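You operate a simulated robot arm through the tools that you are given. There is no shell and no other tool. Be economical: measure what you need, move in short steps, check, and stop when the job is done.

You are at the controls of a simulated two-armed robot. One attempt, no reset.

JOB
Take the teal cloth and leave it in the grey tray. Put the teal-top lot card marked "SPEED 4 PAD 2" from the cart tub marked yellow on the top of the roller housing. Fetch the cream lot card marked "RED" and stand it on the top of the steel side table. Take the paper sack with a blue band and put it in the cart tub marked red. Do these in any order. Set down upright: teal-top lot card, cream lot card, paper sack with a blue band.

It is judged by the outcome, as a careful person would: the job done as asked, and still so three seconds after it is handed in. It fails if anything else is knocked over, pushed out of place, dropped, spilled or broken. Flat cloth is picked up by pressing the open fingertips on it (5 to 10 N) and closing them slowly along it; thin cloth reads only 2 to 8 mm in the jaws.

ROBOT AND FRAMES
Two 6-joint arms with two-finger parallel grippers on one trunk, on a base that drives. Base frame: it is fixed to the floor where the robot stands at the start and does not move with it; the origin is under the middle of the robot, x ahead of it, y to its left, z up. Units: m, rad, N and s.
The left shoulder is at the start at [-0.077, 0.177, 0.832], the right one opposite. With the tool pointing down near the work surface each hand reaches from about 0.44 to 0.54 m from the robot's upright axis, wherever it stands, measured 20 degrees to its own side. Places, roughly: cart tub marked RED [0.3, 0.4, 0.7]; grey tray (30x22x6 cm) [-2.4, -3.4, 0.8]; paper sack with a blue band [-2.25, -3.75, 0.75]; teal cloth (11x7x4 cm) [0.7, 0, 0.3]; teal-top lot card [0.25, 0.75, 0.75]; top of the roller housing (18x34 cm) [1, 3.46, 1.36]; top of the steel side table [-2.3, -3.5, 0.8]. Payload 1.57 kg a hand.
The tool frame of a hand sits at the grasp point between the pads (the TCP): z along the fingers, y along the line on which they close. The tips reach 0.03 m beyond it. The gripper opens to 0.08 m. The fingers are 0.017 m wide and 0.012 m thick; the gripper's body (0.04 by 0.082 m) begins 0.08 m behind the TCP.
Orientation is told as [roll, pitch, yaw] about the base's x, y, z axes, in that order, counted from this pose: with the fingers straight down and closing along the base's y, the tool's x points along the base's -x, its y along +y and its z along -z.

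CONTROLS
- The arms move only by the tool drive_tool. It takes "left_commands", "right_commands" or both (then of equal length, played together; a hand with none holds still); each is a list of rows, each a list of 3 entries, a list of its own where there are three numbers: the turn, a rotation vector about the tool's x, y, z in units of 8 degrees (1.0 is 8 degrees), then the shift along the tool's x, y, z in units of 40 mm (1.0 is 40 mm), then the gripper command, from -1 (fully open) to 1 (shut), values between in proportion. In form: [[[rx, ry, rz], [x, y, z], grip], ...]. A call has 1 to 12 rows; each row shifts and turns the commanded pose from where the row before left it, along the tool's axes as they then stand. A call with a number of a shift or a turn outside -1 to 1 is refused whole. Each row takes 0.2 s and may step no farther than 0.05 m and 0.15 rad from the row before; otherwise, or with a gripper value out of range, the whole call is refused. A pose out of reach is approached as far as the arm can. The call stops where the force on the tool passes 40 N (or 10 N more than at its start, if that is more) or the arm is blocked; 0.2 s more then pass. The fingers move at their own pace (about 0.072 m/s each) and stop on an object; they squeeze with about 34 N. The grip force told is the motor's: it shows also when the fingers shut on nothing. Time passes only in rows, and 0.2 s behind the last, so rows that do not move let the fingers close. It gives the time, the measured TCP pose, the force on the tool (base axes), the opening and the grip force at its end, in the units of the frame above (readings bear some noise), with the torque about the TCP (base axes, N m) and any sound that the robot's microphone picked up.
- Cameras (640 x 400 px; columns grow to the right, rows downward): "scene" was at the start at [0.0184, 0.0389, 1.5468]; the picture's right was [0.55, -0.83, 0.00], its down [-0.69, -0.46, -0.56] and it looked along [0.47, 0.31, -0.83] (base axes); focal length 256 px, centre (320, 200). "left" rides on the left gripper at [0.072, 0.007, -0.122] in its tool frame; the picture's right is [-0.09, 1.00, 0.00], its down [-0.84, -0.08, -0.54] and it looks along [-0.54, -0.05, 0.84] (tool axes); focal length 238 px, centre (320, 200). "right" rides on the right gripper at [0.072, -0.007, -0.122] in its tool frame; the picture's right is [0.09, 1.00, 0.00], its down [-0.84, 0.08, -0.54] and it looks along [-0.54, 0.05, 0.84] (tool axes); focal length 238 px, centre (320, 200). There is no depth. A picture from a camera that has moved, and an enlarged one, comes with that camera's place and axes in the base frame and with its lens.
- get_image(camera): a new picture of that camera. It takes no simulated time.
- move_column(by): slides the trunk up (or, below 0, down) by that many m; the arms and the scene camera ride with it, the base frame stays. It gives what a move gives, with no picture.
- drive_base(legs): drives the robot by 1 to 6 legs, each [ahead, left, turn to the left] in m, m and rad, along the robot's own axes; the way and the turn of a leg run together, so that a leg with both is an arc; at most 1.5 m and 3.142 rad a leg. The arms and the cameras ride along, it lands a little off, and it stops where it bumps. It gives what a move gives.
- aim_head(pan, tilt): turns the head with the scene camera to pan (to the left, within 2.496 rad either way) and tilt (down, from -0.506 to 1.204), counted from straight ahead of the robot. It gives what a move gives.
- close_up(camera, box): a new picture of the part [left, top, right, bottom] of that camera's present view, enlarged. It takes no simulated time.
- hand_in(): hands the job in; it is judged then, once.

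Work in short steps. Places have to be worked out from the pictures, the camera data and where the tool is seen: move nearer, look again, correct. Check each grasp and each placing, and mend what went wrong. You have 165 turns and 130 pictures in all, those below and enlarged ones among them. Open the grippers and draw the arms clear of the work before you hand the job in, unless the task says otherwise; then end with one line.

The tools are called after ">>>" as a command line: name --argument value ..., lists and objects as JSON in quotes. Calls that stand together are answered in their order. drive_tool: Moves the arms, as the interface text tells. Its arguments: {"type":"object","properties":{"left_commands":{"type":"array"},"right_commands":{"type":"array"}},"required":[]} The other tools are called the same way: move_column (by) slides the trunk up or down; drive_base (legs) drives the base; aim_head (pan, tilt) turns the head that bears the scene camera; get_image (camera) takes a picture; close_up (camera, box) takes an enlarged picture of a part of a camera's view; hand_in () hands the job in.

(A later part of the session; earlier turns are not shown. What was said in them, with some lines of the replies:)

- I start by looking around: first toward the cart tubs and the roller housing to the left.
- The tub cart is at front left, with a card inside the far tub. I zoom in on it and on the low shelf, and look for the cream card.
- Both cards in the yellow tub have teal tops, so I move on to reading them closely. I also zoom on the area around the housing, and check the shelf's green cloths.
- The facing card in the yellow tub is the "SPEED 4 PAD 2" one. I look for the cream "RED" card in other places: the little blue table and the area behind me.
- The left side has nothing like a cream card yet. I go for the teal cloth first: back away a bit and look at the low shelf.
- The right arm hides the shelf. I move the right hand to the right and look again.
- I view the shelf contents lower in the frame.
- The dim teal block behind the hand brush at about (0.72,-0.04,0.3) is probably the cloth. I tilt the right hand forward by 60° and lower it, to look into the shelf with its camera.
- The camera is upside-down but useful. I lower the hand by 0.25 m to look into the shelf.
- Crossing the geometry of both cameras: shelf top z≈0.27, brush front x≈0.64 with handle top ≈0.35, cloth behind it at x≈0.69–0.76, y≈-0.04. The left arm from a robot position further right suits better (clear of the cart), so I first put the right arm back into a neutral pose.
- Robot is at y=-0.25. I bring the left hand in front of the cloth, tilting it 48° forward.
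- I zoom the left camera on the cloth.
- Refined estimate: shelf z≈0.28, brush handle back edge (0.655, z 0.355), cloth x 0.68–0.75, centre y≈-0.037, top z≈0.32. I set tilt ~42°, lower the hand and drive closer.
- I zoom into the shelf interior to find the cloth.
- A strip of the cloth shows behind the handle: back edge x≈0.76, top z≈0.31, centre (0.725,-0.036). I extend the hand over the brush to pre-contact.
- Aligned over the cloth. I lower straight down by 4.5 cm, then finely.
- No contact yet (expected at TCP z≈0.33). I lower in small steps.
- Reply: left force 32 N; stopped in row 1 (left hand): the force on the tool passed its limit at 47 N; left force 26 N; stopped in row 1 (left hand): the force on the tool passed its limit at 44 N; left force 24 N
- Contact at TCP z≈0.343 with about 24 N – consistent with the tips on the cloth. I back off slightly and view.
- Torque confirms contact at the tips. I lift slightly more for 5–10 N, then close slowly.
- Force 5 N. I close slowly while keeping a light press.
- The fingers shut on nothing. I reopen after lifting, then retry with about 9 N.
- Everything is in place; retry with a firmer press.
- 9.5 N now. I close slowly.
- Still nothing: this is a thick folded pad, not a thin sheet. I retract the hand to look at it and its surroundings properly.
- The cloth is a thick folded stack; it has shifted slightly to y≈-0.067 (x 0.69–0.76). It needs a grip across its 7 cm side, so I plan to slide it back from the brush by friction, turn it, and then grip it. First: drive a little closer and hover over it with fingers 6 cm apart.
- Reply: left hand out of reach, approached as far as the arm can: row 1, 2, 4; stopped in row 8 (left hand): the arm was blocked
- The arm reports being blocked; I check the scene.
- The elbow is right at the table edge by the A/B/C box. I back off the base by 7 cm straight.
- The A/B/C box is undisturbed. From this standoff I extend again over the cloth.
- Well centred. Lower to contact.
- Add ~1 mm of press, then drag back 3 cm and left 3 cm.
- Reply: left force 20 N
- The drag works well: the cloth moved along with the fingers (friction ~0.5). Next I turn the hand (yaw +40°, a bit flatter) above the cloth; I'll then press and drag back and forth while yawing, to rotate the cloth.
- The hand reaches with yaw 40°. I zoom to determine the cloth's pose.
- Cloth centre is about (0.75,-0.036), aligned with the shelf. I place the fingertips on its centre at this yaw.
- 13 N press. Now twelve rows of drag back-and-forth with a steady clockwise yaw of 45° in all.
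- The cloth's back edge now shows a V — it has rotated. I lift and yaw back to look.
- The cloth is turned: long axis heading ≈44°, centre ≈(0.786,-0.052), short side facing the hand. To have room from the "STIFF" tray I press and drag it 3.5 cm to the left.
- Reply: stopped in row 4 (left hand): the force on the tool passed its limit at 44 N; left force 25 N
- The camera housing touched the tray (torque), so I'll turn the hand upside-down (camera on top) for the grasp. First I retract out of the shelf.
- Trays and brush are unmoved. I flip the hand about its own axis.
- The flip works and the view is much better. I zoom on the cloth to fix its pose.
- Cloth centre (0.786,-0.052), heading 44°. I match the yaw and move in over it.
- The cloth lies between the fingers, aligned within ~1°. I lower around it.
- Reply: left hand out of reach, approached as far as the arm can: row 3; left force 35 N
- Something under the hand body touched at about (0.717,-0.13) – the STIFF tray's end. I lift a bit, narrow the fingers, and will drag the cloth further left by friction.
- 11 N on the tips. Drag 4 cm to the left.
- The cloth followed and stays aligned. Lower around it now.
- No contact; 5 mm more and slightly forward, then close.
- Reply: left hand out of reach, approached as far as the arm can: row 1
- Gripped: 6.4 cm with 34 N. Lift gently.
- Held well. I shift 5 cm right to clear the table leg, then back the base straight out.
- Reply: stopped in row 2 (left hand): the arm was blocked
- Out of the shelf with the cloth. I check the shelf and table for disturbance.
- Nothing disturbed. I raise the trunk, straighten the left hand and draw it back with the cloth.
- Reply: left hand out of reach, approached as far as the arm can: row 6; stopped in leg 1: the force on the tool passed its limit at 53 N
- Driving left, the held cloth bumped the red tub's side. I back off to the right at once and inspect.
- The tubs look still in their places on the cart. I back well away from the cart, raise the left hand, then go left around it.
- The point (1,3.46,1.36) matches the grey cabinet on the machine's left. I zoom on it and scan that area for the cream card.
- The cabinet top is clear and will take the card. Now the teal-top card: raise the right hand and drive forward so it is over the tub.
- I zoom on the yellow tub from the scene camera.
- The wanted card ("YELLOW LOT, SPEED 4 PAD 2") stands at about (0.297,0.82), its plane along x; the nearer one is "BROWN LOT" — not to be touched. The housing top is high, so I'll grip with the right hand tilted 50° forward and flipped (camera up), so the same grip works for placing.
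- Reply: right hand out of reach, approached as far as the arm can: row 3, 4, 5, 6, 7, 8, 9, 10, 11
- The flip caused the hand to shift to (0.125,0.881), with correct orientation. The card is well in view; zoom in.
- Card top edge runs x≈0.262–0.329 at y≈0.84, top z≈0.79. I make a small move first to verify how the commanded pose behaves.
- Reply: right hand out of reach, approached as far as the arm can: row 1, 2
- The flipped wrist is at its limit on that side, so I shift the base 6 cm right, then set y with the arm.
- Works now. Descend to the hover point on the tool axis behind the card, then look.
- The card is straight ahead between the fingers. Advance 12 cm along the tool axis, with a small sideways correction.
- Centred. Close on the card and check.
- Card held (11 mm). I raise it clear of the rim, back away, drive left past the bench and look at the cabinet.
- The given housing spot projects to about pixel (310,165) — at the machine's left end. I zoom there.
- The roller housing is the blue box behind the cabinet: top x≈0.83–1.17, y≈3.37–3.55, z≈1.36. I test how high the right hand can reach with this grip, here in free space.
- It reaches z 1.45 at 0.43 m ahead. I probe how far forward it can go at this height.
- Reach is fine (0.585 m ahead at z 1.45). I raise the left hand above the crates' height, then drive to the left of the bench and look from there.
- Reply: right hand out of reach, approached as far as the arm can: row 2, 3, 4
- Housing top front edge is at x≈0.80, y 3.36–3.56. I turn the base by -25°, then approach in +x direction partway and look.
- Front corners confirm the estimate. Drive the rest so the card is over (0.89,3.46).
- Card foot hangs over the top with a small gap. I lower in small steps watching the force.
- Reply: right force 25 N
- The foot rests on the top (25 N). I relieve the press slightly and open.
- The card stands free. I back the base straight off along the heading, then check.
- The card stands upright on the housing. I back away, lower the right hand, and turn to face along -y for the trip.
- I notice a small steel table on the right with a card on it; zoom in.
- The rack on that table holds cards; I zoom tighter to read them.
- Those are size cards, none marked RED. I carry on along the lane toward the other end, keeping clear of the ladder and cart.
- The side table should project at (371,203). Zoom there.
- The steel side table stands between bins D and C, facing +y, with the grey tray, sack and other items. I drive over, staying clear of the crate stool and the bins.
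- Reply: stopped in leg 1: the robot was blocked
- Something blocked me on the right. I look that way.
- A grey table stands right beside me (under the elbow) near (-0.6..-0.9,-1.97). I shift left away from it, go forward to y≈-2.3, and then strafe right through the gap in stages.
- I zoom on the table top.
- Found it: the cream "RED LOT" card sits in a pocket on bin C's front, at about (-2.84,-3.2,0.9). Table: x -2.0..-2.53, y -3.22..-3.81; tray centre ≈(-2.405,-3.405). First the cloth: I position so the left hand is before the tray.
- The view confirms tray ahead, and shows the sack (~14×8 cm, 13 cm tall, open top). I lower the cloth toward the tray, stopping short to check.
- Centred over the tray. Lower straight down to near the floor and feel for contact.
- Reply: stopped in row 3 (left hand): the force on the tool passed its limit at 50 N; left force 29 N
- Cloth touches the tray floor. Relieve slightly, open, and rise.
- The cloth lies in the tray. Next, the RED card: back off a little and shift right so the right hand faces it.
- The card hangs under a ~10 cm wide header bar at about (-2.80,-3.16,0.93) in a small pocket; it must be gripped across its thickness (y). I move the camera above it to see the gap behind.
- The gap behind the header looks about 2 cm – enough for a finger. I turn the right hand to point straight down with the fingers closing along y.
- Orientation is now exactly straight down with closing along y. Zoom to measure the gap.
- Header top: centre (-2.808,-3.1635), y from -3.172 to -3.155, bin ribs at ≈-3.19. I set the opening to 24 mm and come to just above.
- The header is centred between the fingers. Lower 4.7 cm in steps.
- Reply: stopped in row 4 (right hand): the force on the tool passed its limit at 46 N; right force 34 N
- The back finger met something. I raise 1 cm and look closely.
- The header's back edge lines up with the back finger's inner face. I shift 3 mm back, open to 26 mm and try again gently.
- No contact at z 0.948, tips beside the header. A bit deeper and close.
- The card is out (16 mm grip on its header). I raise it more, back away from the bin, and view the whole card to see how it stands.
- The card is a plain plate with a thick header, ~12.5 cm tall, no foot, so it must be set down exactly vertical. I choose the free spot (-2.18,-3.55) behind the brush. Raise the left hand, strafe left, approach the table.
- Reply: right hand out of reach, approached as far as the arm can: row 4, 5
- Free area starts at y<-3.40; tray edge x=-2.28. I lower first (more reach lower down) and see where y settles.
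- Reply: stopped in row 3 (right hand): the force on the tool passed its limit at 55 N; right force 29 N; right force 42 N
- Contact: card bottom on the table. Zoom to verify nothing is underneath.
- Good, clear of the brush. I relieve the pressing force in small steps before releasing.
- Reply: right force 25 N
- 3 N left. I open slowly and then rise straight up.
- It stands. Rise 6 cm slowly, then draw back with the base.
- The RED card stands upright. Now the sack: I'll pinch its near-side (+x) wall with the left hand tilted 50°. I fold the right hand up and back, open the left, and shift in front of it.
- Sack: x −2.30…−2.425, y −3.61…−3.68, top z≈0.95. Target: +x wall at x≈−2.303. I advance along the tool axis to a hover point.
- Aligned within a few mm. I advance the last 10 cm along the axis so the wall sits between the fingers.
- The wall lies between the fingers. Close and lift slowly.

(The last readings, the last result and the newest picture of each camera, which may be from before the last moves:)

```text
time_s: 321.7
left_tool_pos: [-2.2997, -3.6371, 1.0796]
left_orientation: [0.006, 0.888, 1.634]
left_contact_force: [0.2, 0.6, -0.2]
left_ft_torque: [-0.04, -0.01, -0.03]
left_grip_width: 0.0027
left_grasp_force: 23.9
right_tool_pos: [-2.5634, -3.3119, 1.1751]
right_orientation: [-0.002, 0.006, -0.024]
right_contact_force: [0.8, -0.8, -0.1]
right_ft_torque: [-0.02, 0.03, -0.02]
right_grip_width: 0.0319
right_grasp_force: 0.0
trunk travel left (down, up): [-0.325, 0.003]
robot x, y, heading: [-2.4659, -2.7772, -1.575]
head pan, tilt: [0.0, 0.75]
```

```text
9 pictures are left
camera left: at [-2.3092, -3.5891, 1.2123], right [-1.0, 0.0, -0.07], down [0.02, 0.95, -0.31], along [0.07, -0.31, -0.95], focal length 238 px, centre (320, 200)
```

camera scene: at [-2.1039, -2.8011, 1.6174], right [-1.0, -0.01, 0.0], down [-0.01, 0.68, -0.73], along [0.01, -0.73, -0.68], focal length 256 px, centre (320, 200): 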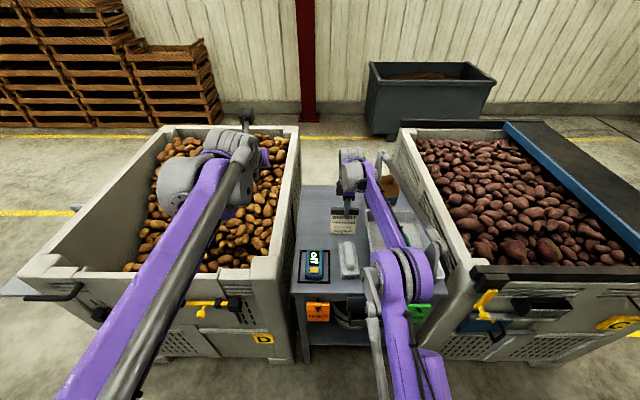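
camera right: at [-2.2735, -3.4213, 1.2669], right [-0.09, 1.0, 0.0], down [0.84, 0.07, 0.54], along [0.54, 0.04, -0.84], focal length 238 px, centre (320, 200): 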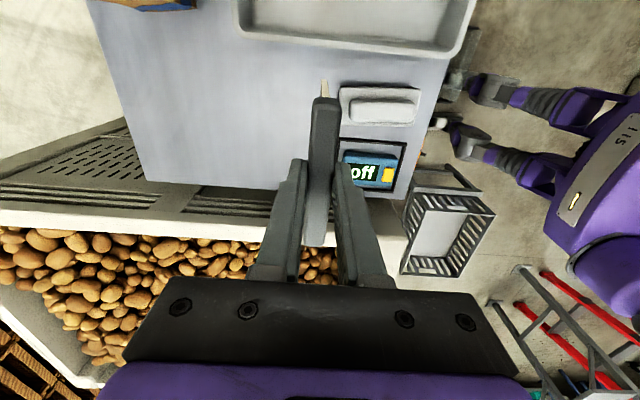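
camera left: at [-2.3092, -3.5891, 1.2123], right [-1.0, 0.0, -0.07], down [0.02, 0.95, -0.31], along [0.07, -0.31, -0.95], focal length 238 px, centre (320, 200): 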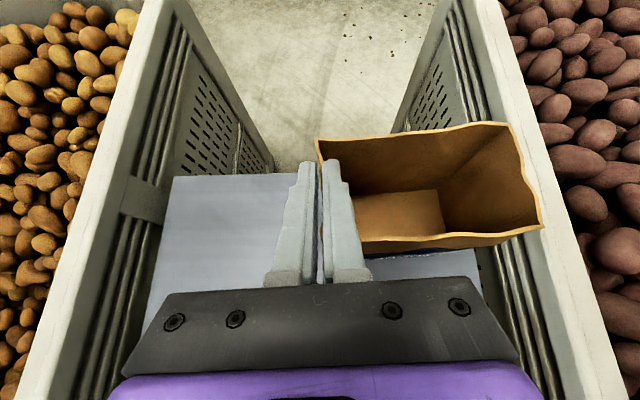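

The sack is held upright (3 mm wall). I lift a bit more, back the base out, and draw the arm back and up.

>>> drive_tool --left_commands '[[[0, 0, 0], [0.6, 0, -0.49], 1], [[0, 0, 0], [0.4, 0, -0.33], 1]]'

>>> drive_base --legs '[[-0.47, 0, 0]]'

>>> drive_tool --left_commands '[[[0, 0, 0], [-0.169, 0, -0.867], 1], [[0, 0, 0], [-0.169, 0, -0.867], 1], [[0, 0, 0], [-0.169, 0, -0.867], 1], [[0, 0, 0], [-0.169, 0, -0.867], 1], [[0, 0, 0], [-0.169, 0, -0.867], 1], [[0, 0, 0], [-0.169, 0, -0.867], 1], [[0, 0, 0], [-0.169, 0, -0.867], 1], [[0, 0, 0], [-0.169, 0, -0.867], 1], [[0, 0, 0], [-0.169, 0, -0.867], 1]]'

>>> get_image --camera "scene"

```text
time_s: 322.3
left_tool_pos: [-2.3005, -3.6349, 1.1317]
left_orientation: [0.004, 0.888, 1.634]
left_contact_force: [0.5, -0.7, 0.3]
left_ft_torque: [0.05, -0.02, -0.01]
left_grip_width: 0.0029
left_grasp_force: 24.1
right_tool_pos: [-2.5635, -3.3116, 1.1754]
right_orientation: [-0.001, 0.007, -0.023]
right_contact_force: [-1.2, 0.3, -0.2]
right_ft_torque: [0.01, 0.01, -0.03]
right_grip_width: 0.0318
right_grasp_force: 0.0
trunk travel left (down, up): [-0.325, 0.003]
robot x, y, heading: [-2.4665, -2.7767, -1.576]
head pan, tilt: [0.0, 0.75]
```

```text
time_s: 325.1
left_tool_pos: [-2.2942, -3.1596, 1.1315]
left_orientation: [0.003, 0.89, 1.638]
left_contact_force: [0.4, 0.3, -0.4]
left_ft_torque: [-0.02, 0.02, 0.04]
left_grip_width: 0.0028
left_grasp_force: 23.9
right_tool_pos: [-2.5597, -2.8382, 1.1753]
right_orientation: [-0.001, 0.005, -0.018]
right_contact_force: [-0.1, -0.2, 0.7]
right_ft_torque: [-0.01, 0.0, 0.02]
right_grip_width: 0.0319
right_grasp_force: 0.1
trunk travel left (down, up): [-0.325, 0.003]
robot x, y, heading: [-2.4704, -2.3025, -1.568]
head pan, tilt: [0.0, 0.75]
```

```text
time_s: 327.1
left_tool_pos: [-2.3117, -2.878, 1.2826]
left_orientation: [0.005, 0.889, 1.642]
left_contact_force: [0.5, -0.3, -0.7]
left_ft_torque: [0.01, -0.02, 0.0]
left_grip_width: 0.0031
left_grasp_force: 23.3
right_tool_pos: [-2.5596, -2.8359, 1.1746]
right_orientation: [-0.004, 0.005, -0.018]
right_contact_force: [-0.7, 0.1, 0.5]
right_ft_torque: [0.01, 0.01, -0.03]
right_grip_width: 0.0321
right_grasp_force: 0.0
trunk travel left (down, up): [-0.325, 0.003]
robot x, y, heading: [-2.4639, -2.3035, -1.573]
head pan, tilt: [0.0, 0.75]
```

```text
8 pictures are left
camera scene: at [-2.4666, -2.3404, 1.6171], right [-1.0, 0.0, 0.0], down [0.0, 0.68, -0.73], along [0.0, -0.73, -0.68], focal length 256 px, centre (320, 200)
```

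scene: 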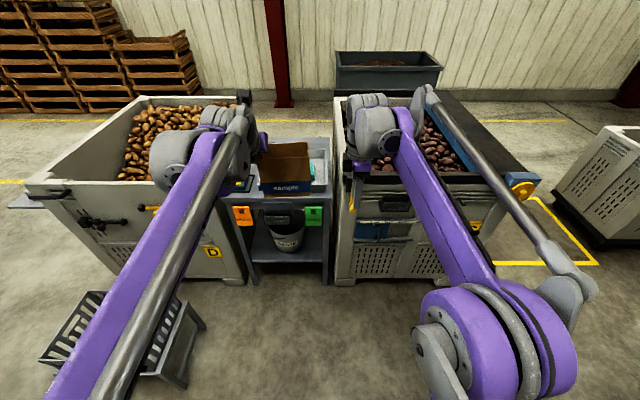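

The sack hangs upright. I drive back through the gap to x≈-0.15.

>>> drive_base --legs '[[0, 1.3, 0], [0, 1.03, 0]]'

>>> drive_base --legs '[[0, 0, 1.573]]'

>>> aim_head --pan 0.6 --tilt 0.5

>>> get_image --camera "scene"

```text
time_s: 347.6
left_tool_pos: [0.008, -2.8889, 1.281]
left_orientation: [0.005, 0.889, 1.635]
left_contact_force: [0.1, -0.2, -0.8]
left_ft_torque: [0.01, -0.02, 0.01]
left_grip_width: 0.0029
left_grasp_force: 23.9
right_tool_pos: [-0.2402, -2.8456, 1.1748]
right_orientation: [0.0, 0.006, -0.018]
right_contact_force: [0.4, -0.4, -0.4]
right_ft_torque: [-0.02, -0.02, -0.02]
right_grip_width: 0.032
right_grasp_force: 0.1
trunk travel left (down, up): [-0.325, 0.003]
robot x, y, heading: [-0.1459, -2.3178, -1.568]
head pan, tilt: [0.0, 0.75]
```

```text
time_s: 351.8
left_tool_pos: [0.4305, -2.1566, 1.281]
left_orientation: [0.002, 0.889, -3.07]
left_contact_force: [0.0, 0.3, -0.6]
left_ft_torque: [0.04, 0.0, 0.0]
left_grip_width: 0.0027
left_grasp_force: 23.8
right_tool_pos: [0.3891, -2.4035, 1.1753]
right_orientation: [0.0, 0.005, 1.555]
right_contact_force: [-0.5, -0.6, 0.1]
right_ft_torque: [0.01, 0.04, -0.02]
right_grip_width: 0.0321
right_grasp_force: 0.1
trunk travel left (down, up): [-0.325, 0.003]
robot x, y, heading: [-0.1475, -2.3152, 0.001]
head pan, tilt: [0.0, 0.75]
```

```text
time_s: 352.8
left_tool_pos: [0.4302, -2.1565, 1.2803]
left_orientation: [0.002, 0.889, -3.071]
left_contact_force: [-0.5, 0.9, 0.1]
left_ft_torque: [0.01, -0.01, 0.03]
left_grip_width: 0.0026
left_grasp_force: 24.0
right_tool_pos: [0.3896, -2.4039, 1.1751]
right_orientation: [-0.003, 0.005, 1.554]
right_contact_force: [-0.1, 0.1, 0.5]
right_ft_torque: [-0.02, 0.01, 0.03]
right_grip_width: 0.0318
right_grasp_force: 0.1
trunk travel left (down, up): [-0.325, 0.003]
robot x, y, heading: [-0.1454, -2.3121, 0.001]
head pan, tilt: [0.6, 0.499]
```

```text
7 pictures are left
camera scene: at [-0.1146, -2.2599, 1.639], right [0.57, -0.82, 0.0], down [-0.39, -0.27, -0.88], along [0.72, 0.5, -0.48], focal length 256 px, centre (320, 200)
```

scene: 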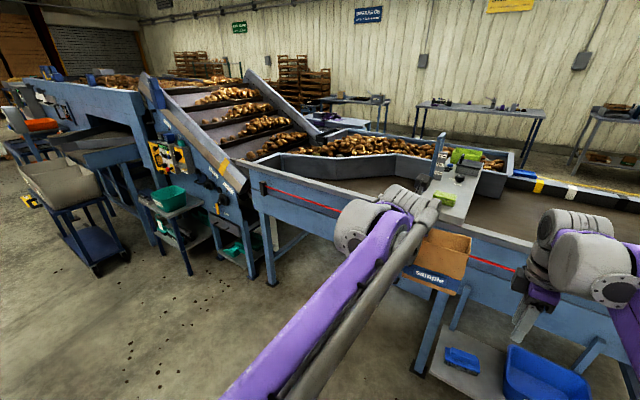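

Clear. I strafe left along the machine, step back before the cart, and stop in front of the red tub.

>>> drive_base --legs '[[0, 1.5, 0], [0, 0.66, 0], [-0.25, 0, 0], [0, 0.46, 0]]'

>>> aim_head --pan 0.3 --tilt 0.85

>>> get_image --camera "scene"

```text
time_s: 377.7
left_tool_pos: [0.1021, 0.4829, 1.2818]
left_orientation: [0.003, 0.888, -3.053]
left_contact_force: [0.2, -0.2, -0.7]
left_ft_torque: [0.0, 0.0, 0.03]
left_grip_width: 0.0027
left_grasp_force: 24.5
right_tool_pos: [0.0658, 0.2353, 1.1753]
right_orientation: [-0.001, 0.006, 1.573]
right_contact_force: [-1.0, -0.1, 0.0]
right_ft_torque: [0.04, 0.02, 0.02]
right_grip_width: 0.0323
right_grasp_force: 0.1
trunk travel left (down, up): [-0.325, 0.003]
robot x, y, heading: [-0.4665, 0.3175, 0.016]
head pan, tilt: [0.6, 0.499]
```

```text
time_s: 378.6
left_tool_pos: [0.1042, 0.4821, 1.2811]
left_orientation: [0.005, 0.889, -3.052]
left_contact_force: [-0.3, -0.5, -0.1]
left_ft_torque: [0.03, -0.02, -0.03]
left_grip_width: 0.0028
left_grasp_force: 24.3
right_tool_pos: [0.0665, 0.2352, 1.175]
right_orientation: [-0.002, 0.006, 1.576]
right_contact_force: [-0.5, 0.7, -0.7]
right_ft_torque: [0.0, 0.01, -0.04]
right_grip_width: 0.032
right_grasp_force: 0.1
trunk travel left (down, up): [-0.325, 0.003]
robot x, y, heading: [-0.4702, 0.316, 0.023]
head pan, tilt: [0.3, 0.85]
```

```text
6 pictures are left
camera scene: at [-0.4397, 0.3407, 1.6091], right [0.32, -0.95, 0.0], down [-0.71, -0.24, -0.66], along [0.63, 0.21, -0.75], focal length 256 px, centre (320, 200)
```

scene: 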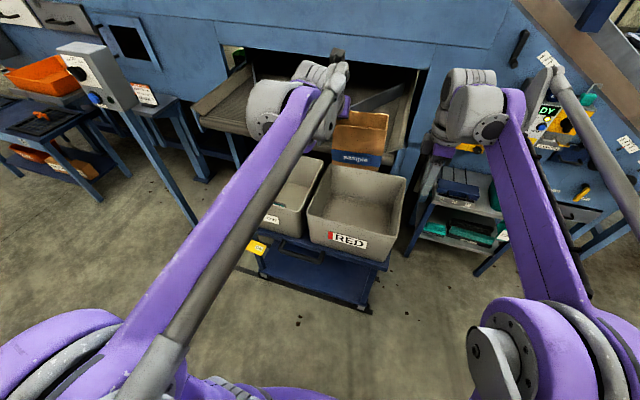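

Red tub rim spans x≈0.11–0.41, y≈0.24–0.575. I move the sack over the tub centre and lower to just above the rim.

>>> drive_tool --left_commands '[[[0, 0, 0], [0.536, 0.126, 0.656], 1], [[0, 0, 0], [0.536, 0.126, 0.656], 1], [[0, 0, 0], [0.536, 0.126, 0.656], 1], [[0, 0, 0], [0.536, 0.126, 0.656], 1], [[0, 0, 0], [0.536, 0.126, 0.656], 1], [[0, 0, 0], [-0.747, 0, 0.61], 1], [[0, 0, 0], [-0.747, 0, 0.61], 1], [[0, 0, 0], [-0.747, 0, 0.61], 1], [[0, 0, 0], [-0.747, 0, 0.61], 1], [[0, 0, 0], [-0.747, 0, 0.61], 1], [[0, 0, 0], [-0.747, 0, 0.61], 1]]'

>>> get_image --camera "left"

```text
time_s: 380.9
left_tool_pos: [0.2756, 0.4711, 1.0499]
left_orientation: [0.003, 0.888, -3.054]
left_contact_force: [-0.1, -0.9, -0.9]
left_ft_torque: [0.03, 0.05, 0.0]
left_grip_width: 0.0027
left_grasp_force: 23.9
right_tool_pos: [0.0666, 0.2357, 1.1762]
right_orientation: [-0.003, 0.005, 1.573]
right_contact_force: [-0.6, 0.1, 0.0]
right_ft_torque: [0.01, 0.01, 0.02]
right_grip_width: 0.032
right_grasp_force: 0.2
trunk travel left (down, up): [-0.325, 0.003]
robot x, y, heading: [-0.4693, 0.3179, 0.022]
head pan, tilt: [0.3, 0.85]
```

```text
5 pictures are left
camera left: at [0.2259, 0.4597, 1.1823], right [0.03, -1.0, -0.07], down [-0.95, 0.0, -0.31], along [0.31, 0.07, -0.95], focal length 238 px, centre (320, 200)
```

left: 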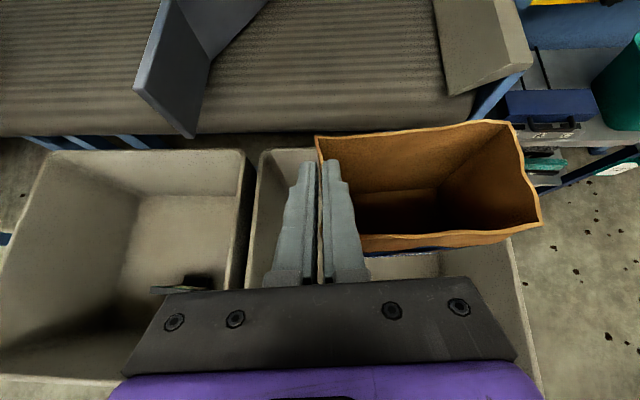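

Sack lies well inside the tub outline (y 0.345–0.47). Lower it into the tub.

>>> drive_tool --left_commands '[[[0, 0, 0], [-0.775, 0, 0.632], 1], [[0, 0, 0], [-0.775, 0, 0.632], 1], [[0, 0, 0], [-0.775, 0, 0.632], 1], [[0, 0, 0], [-0.775, 0, 0.632], 1], [[0, 0, 0], [-0.6, 0, 0.49], 1]]'

>>> drive_tool --left_commands '[[[0, 0, 0], [-0.2, 0, 0.163], 1], [[0, 0, 0], [-0.2, 0, 0.163], 1]]'

```text
time_s: 382.1
left_tool_pos: [0.2744, 0.4713, 0.8592]
left_orientation: [0.0, 0.888, -3.052]
left_contact_force: [-0.2, 0.1, 0.5]
left_ft_torque: [0.03, 0.01, 0.0]
left_grip_width: 0.0029
left_grasp_force: 24.3
right_tool_pos: [0.0666, 0.2355, 1.1752]
right_orientation: [-0.001, 0.005, 1.574]
right_contact_force: [0.6, 0.0, -0.8]
right_ft_torque: [-0.01, 0.02, -0.01]
right_grip_width: 0.032
right_grasp_force: 0.1
trunk travel left (down, up): [-0.325, 0.003]
robot x, y, heading: [-0.47, 0.3158, 0.021]
head pan, tilt: [0.3, 0.85]
```

```text
time_s: 382.8
left_tool_pos: [0.2756, 0.4721, 0.8386]
left_orientation: [0.003, 0.888, -3.052]
left_contact_force: [0.0, -0.3, -0.2]
left_ft_torque: [0.03, 0.0, 0.0]
left_grip_width: 0.0027
left_grasp_force: 24.4
right_tool_pos: [0.0672, 0.2344, 1.1747]
right_orientation: [-0.002, 0.005, 1.574]
right_contact_force: [-1.2, -0.1, -0.3]
right_ft_torque: [0.06, -0.01, 0.01]
right_grip_width: 0.0322
right_grasp_force: 0.1
trunk travel left (down, up): [-0.325, 0.003]
robot x, y, heading: [-0.4707, 0.3173, 0.023]
head pan, tilt: [0.3, 0.85]
```

No contact yet; continue in 5 mm steps.

>>> drive_tool --left_commands '[[[0, 0, 0], [-0.1, 0, 0.08], 1], [[0, 0, 0], [-0.1, 0, 0.08], 1], [[0, 0, 0], [-0.1, 0, 0.08], 1]]'

```text
time_s: 383.6
left_tool_pos: [0.2752, 0.4716, 0.8243]
left_orientation: [0.002, 0.888, -3.053]
left_contact_force: [-0.5, 0.0, -0.4]
left_ft_torque: [0.0, 0.01, 0.02]
left_grip_width: 0.0028
left_grasp_force: 24.4
right_tool_pos: [0.0669, 0.2353, 1.1757]
right_orientation: [-0.002, 0.004, 1.575]
right_contact_force: [0.6, -0.3, 0.3]
right_ft_torque: [0.01, 0.01, 0.06]
right_grip_width: 0.0321
right_grasp_force: 0.0
trunk travel left (down, up): [-0.325, 0.003]
robot x, y, heading: [-0.4732, 0.3162, 0.02]
head pan, tilt: [0.3, 0.85]
```

>>> drive_tool --left_commands '[[[0, 0, 0], [-0.08, 0, 0.065], 1], [[0, 0, 0], [-0.08, 0, 0.065], 1], [[0, 0, 0], [-0.08, 0, 0.065], 1]]'

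```text
time_s: 384.4
left_tool_pos: [0.2739, 0.4717, 0.8102]
left_orientation: [0.004, 0.888, -3.053]
left_contact_force: [0.0, -0.3, -0.5]
left_ft_torque: [0.02, -0.01, 0.04]
left_grip_width: 0.0028
left_grasp_force: 24.3
right_tool_pos: [0.0662, 0.2352, 1.175]
right_orientation: [-0.002, 0.006, 1.574]
right_contact_force: [-0.7, -0.1, 0.0]
right_ft_torque: [0.01, -0.01, 0.0]
right_grip_width: 0.032
right_grasp_force: 0.0
trunk travel left (down, up): [-0.325, 0.003]
robot x, y, heading: [-0.4704, 0.3149, 0.019]
head pan, tilt: [0.3, 0.85]
```

>>> drive_tool --left_commands '[[[0, 0, 0], [-0.06, 0, 0.05], 1], [[0, 0, 0], [-0.06, 0, 0.05], 1], [[0, 0, 0], [-0.06, 0, 0.05], 1]]'

```text
time_s: 385.1
left_tool_pos: [0.2755, 0.4711, 0.8059]
left_orientation: [0.004, 0.894, -3.054]
left_contact_force: [0.6, 1.6, 19.3]
left_ft_torque: [0.01, 0.1, -0.01]
left_grip_width: 0.0026
left_grasp_force: 24.3
right_tool_pos: [0.0646, 0.2346, 1.1762]
right_orientation: [-0.002, 0.004, 1.575]
right_contact_force: [0.1, 0.4, -0.3]
right_ft_torque: [0.01, -0.01, 0.0]
right_grip_width: 0.0321
right_grasp_force: 0.1
trunk travel left (down, up): [-0.325, 0.003]
robot x, y, heading: [-0.4662, 0.3199, 0.022]
head pan, tilt: [0.3, 0.85]
```

The sack bottom is on the tub floor (19 N). Relieve, open, and look.

>>> drive_tool --left_commands '[[[0, 0, 0], [0.06, 0, -0.05], 1], [[0, 0, 0], [0, 0, 0], 1], [[0, 0, 0], [0, 0, 0], 0.7], [[0, 0, 0], [0, 0, 0], 0.4], [[0, 0, 0], [0, 0, 0], 0.1], [[0, 0, 0], [0, 0, 0], 0.1]]'

>>> get_image --camera "left"

```text
time_s: 386.6
left_tool_pos: [0.2753, 0.4714, 0.8054]
left_orientation: [0.004, 0.887, -3.053]
left_contact_force: [0.4, 0.6, -1.0]
left_ft_torque: [0.0, 0.0, -0.01]
left_grip_width: 0.0359
left_grasp_force: 0.0
right_tool_pos: [0.0669, 0.2356, 1.1749]
right_orientation: [-0.002, 0.006, 1.573]
right_contact_force: [0.7, 0.3, 0.2]
right_ft_torque: [0.02, -0.01, 0.0]
right_grip_width: 0.0321
right_grasp_force: 0.0
trunk travel left (down, up): [-0.325, 0.003]
robot x, y, heading: [-0.4664, 0.3134, 0.021]
head pan, tilt: [0.3, 0.85]
```

```text
4 pictures are left
camera left: at [0.226, 0.4594, 0.9379], right [0.03, -1.0, -0.07], down [-0.95, 0.0, -0.31], along [0.31, 0.07, -0.95], focal length 238 px, centre (320, 200)
```

left: 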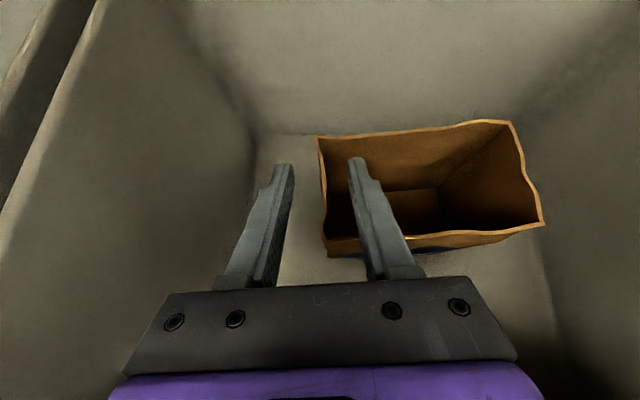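

The sack stands in the tub. I withdraw along the tool axis, then up.

>>> drive_tool --left_commands '[[[0, 0, 0], [0.2, 0, -0.5], 0.1], [[0, 0, 0], [0.2, 0, -0.7], 0.1], [[0, 0, 0], [0.3, 0, -0.8], 0.1], [[0, 0, 0], [0.5, 0, -0.8], 0.1], [[0, 0, 0], [0.5, 0, -0.8], 0.1], [[0, 0, 0], [0.5, 0, -0.8], 0.1], [[0, 0, 0], [0.5, 0, -0.8], 0.1]]'

>>> drive_base --legs '[[-0.25, 0, 0]]'

>>> get_image --camera "scene"

```text
time_s: 388.1
left_tool_pos: [0.1813, 0.463, 1.0193]
left_orientation: [0.004, 0.888, -3.053]
left_contact_force: [-0.6, -1.0, 0.0]
left_ft_torque: [0.03, 0.0, 0.0]
left_grip_width: 0.0362
left_grasp_force: 0.1
right_tool_pos: [0.0665, 0.2359, 1.176]
right_orientation: [-0.001, 0.004, 1.574]
right_contact_force: [-0.1, 0.3, -0.2]
right_ft_torque: [-0.02, 0.01, -0.01]
right_grip_width: 0.0322
right_grasp_force: 0.1
trunk travel left (down, up): [-0.325, 0.003]
robot x, y, heading: [-0.4714, 0.3209, 0.018]
head pan, tilt: [0.3, 0.85]
```

```text
time_s: 390.0
left_tool_pos: [-0.0624, 0.4567, 1.0184]
left_orientation: [0.004, 0.888, -3.052]
left_contact_force: [-0.1, 0.0, 0.6]
left_ft_torque: [0.01, 0.02, 0.0]
left_grip_width: 0.036
left_grasp_force: 0.1
right_tool_pos: [-0.1796, 0.2289, 1.1751]
right_orientation: [-0.002, 0.005, 1.572]
right_contact_force: [0.3, 0.1, -0.1]
right_ft_torque: [-0.02, -0.02, -0.04]
right_grip_width: 0.0323
right_grasp_force: 0.2
trunk travel left (down, up): [-0.325, 0.003]
robot x, y, heading: [-0.7183, 0.3099, 0.023]
head pan, tilt: [0.3, 0.85]
```

```text
3 pictures are left
camera scene: at [-0.6857, 0.3357, 1.6093], right [0.31, -0.95, 0.0], down [-0.71, -0.24, -0.66], along [0.63, 0.21, -0.75], focal length 256 px, centre (320, 200)
```

scene: 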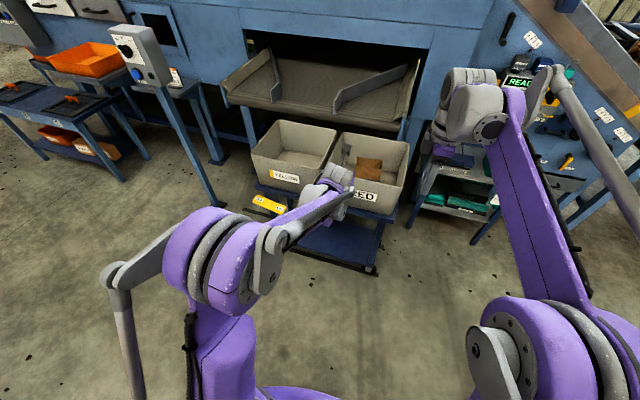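

I verify the sack in the tub once more.

>>> close_up --camera "scene" --box '[240, 100, 420, 220]'

>>> drive_tool --left_commands '[[[0, 0, 0], [0, 0, 0], -1], [[0, 0, 0], [0, 0, 0], -1], [[0, 0, 0], [0, 0, 0], -1]]' --right_commands '[[[0, 0, 0], [0, 0, 0], -1], [[0, 0, 0], [0, 0, 0], -1], [[0, 0, 0], [0, 0, 0], -1]]'

```text
3.33 times, centred on (330, 160) of scene
camera zoom: at [-0.6857, 0.3357, 1.6093], right [0.31, -0.95, 0.0], down [-0.71, -0.24, -0.66], along [0.63, 0.21, -0.75], focal length 852 px, centre (287, 333)
```

zoom: 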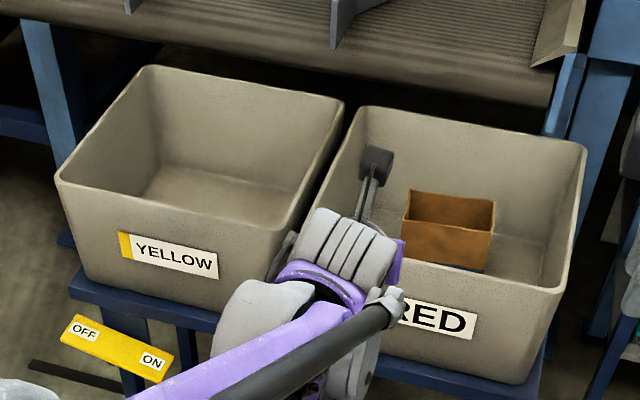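

```text
time_s: 390.8
left_tool_pos: [-0.0646, 0.4578, 1.0179]
left_orientation: [0.003, 0.888, -3.054]
left_contact_force: [-0.5, 0.2, -0.2]
left_ft_torque: [0.01, 0.02, -0.03]
left_grip_width: 0.08
left_grasp_force: 0.0
right_tool_pos: [-0.1806, 0.2277, 1.1756]
right_orientation: [-0.001, 0.005, 1.571]
right_contact_force: [0.0, 0.1, 0.5]
right_ft_torque: [-0.03, -0.04, -0.01]
right_grip_width: 0.0803
right_grasp_force: 0.0
trunk travel left (down, up): [-0.325, 0.003]
robot x, y, heading: [-0.7186, 0.3127, 0.014]
head pan, tilt: [0.3, 0.85]
```

All four items are placed, the sack stands upright in the red tub, both grippers are open, and the arms are clear of the work. I hand the job in.

>>> hand_in

```text
The job is handed in.
```

All four items are placed and the job is handed in: cloth in the grey tray, "SPEED 4 PAD 2" card standing on the roller housing, "RED" card standing on the steel side table, sack upright in the red tub. On the way the held cloth bumped the red tub's side (53 N) and the robot's base touched a table near the ladder; the tubs still looked in place, but I did not check that table.
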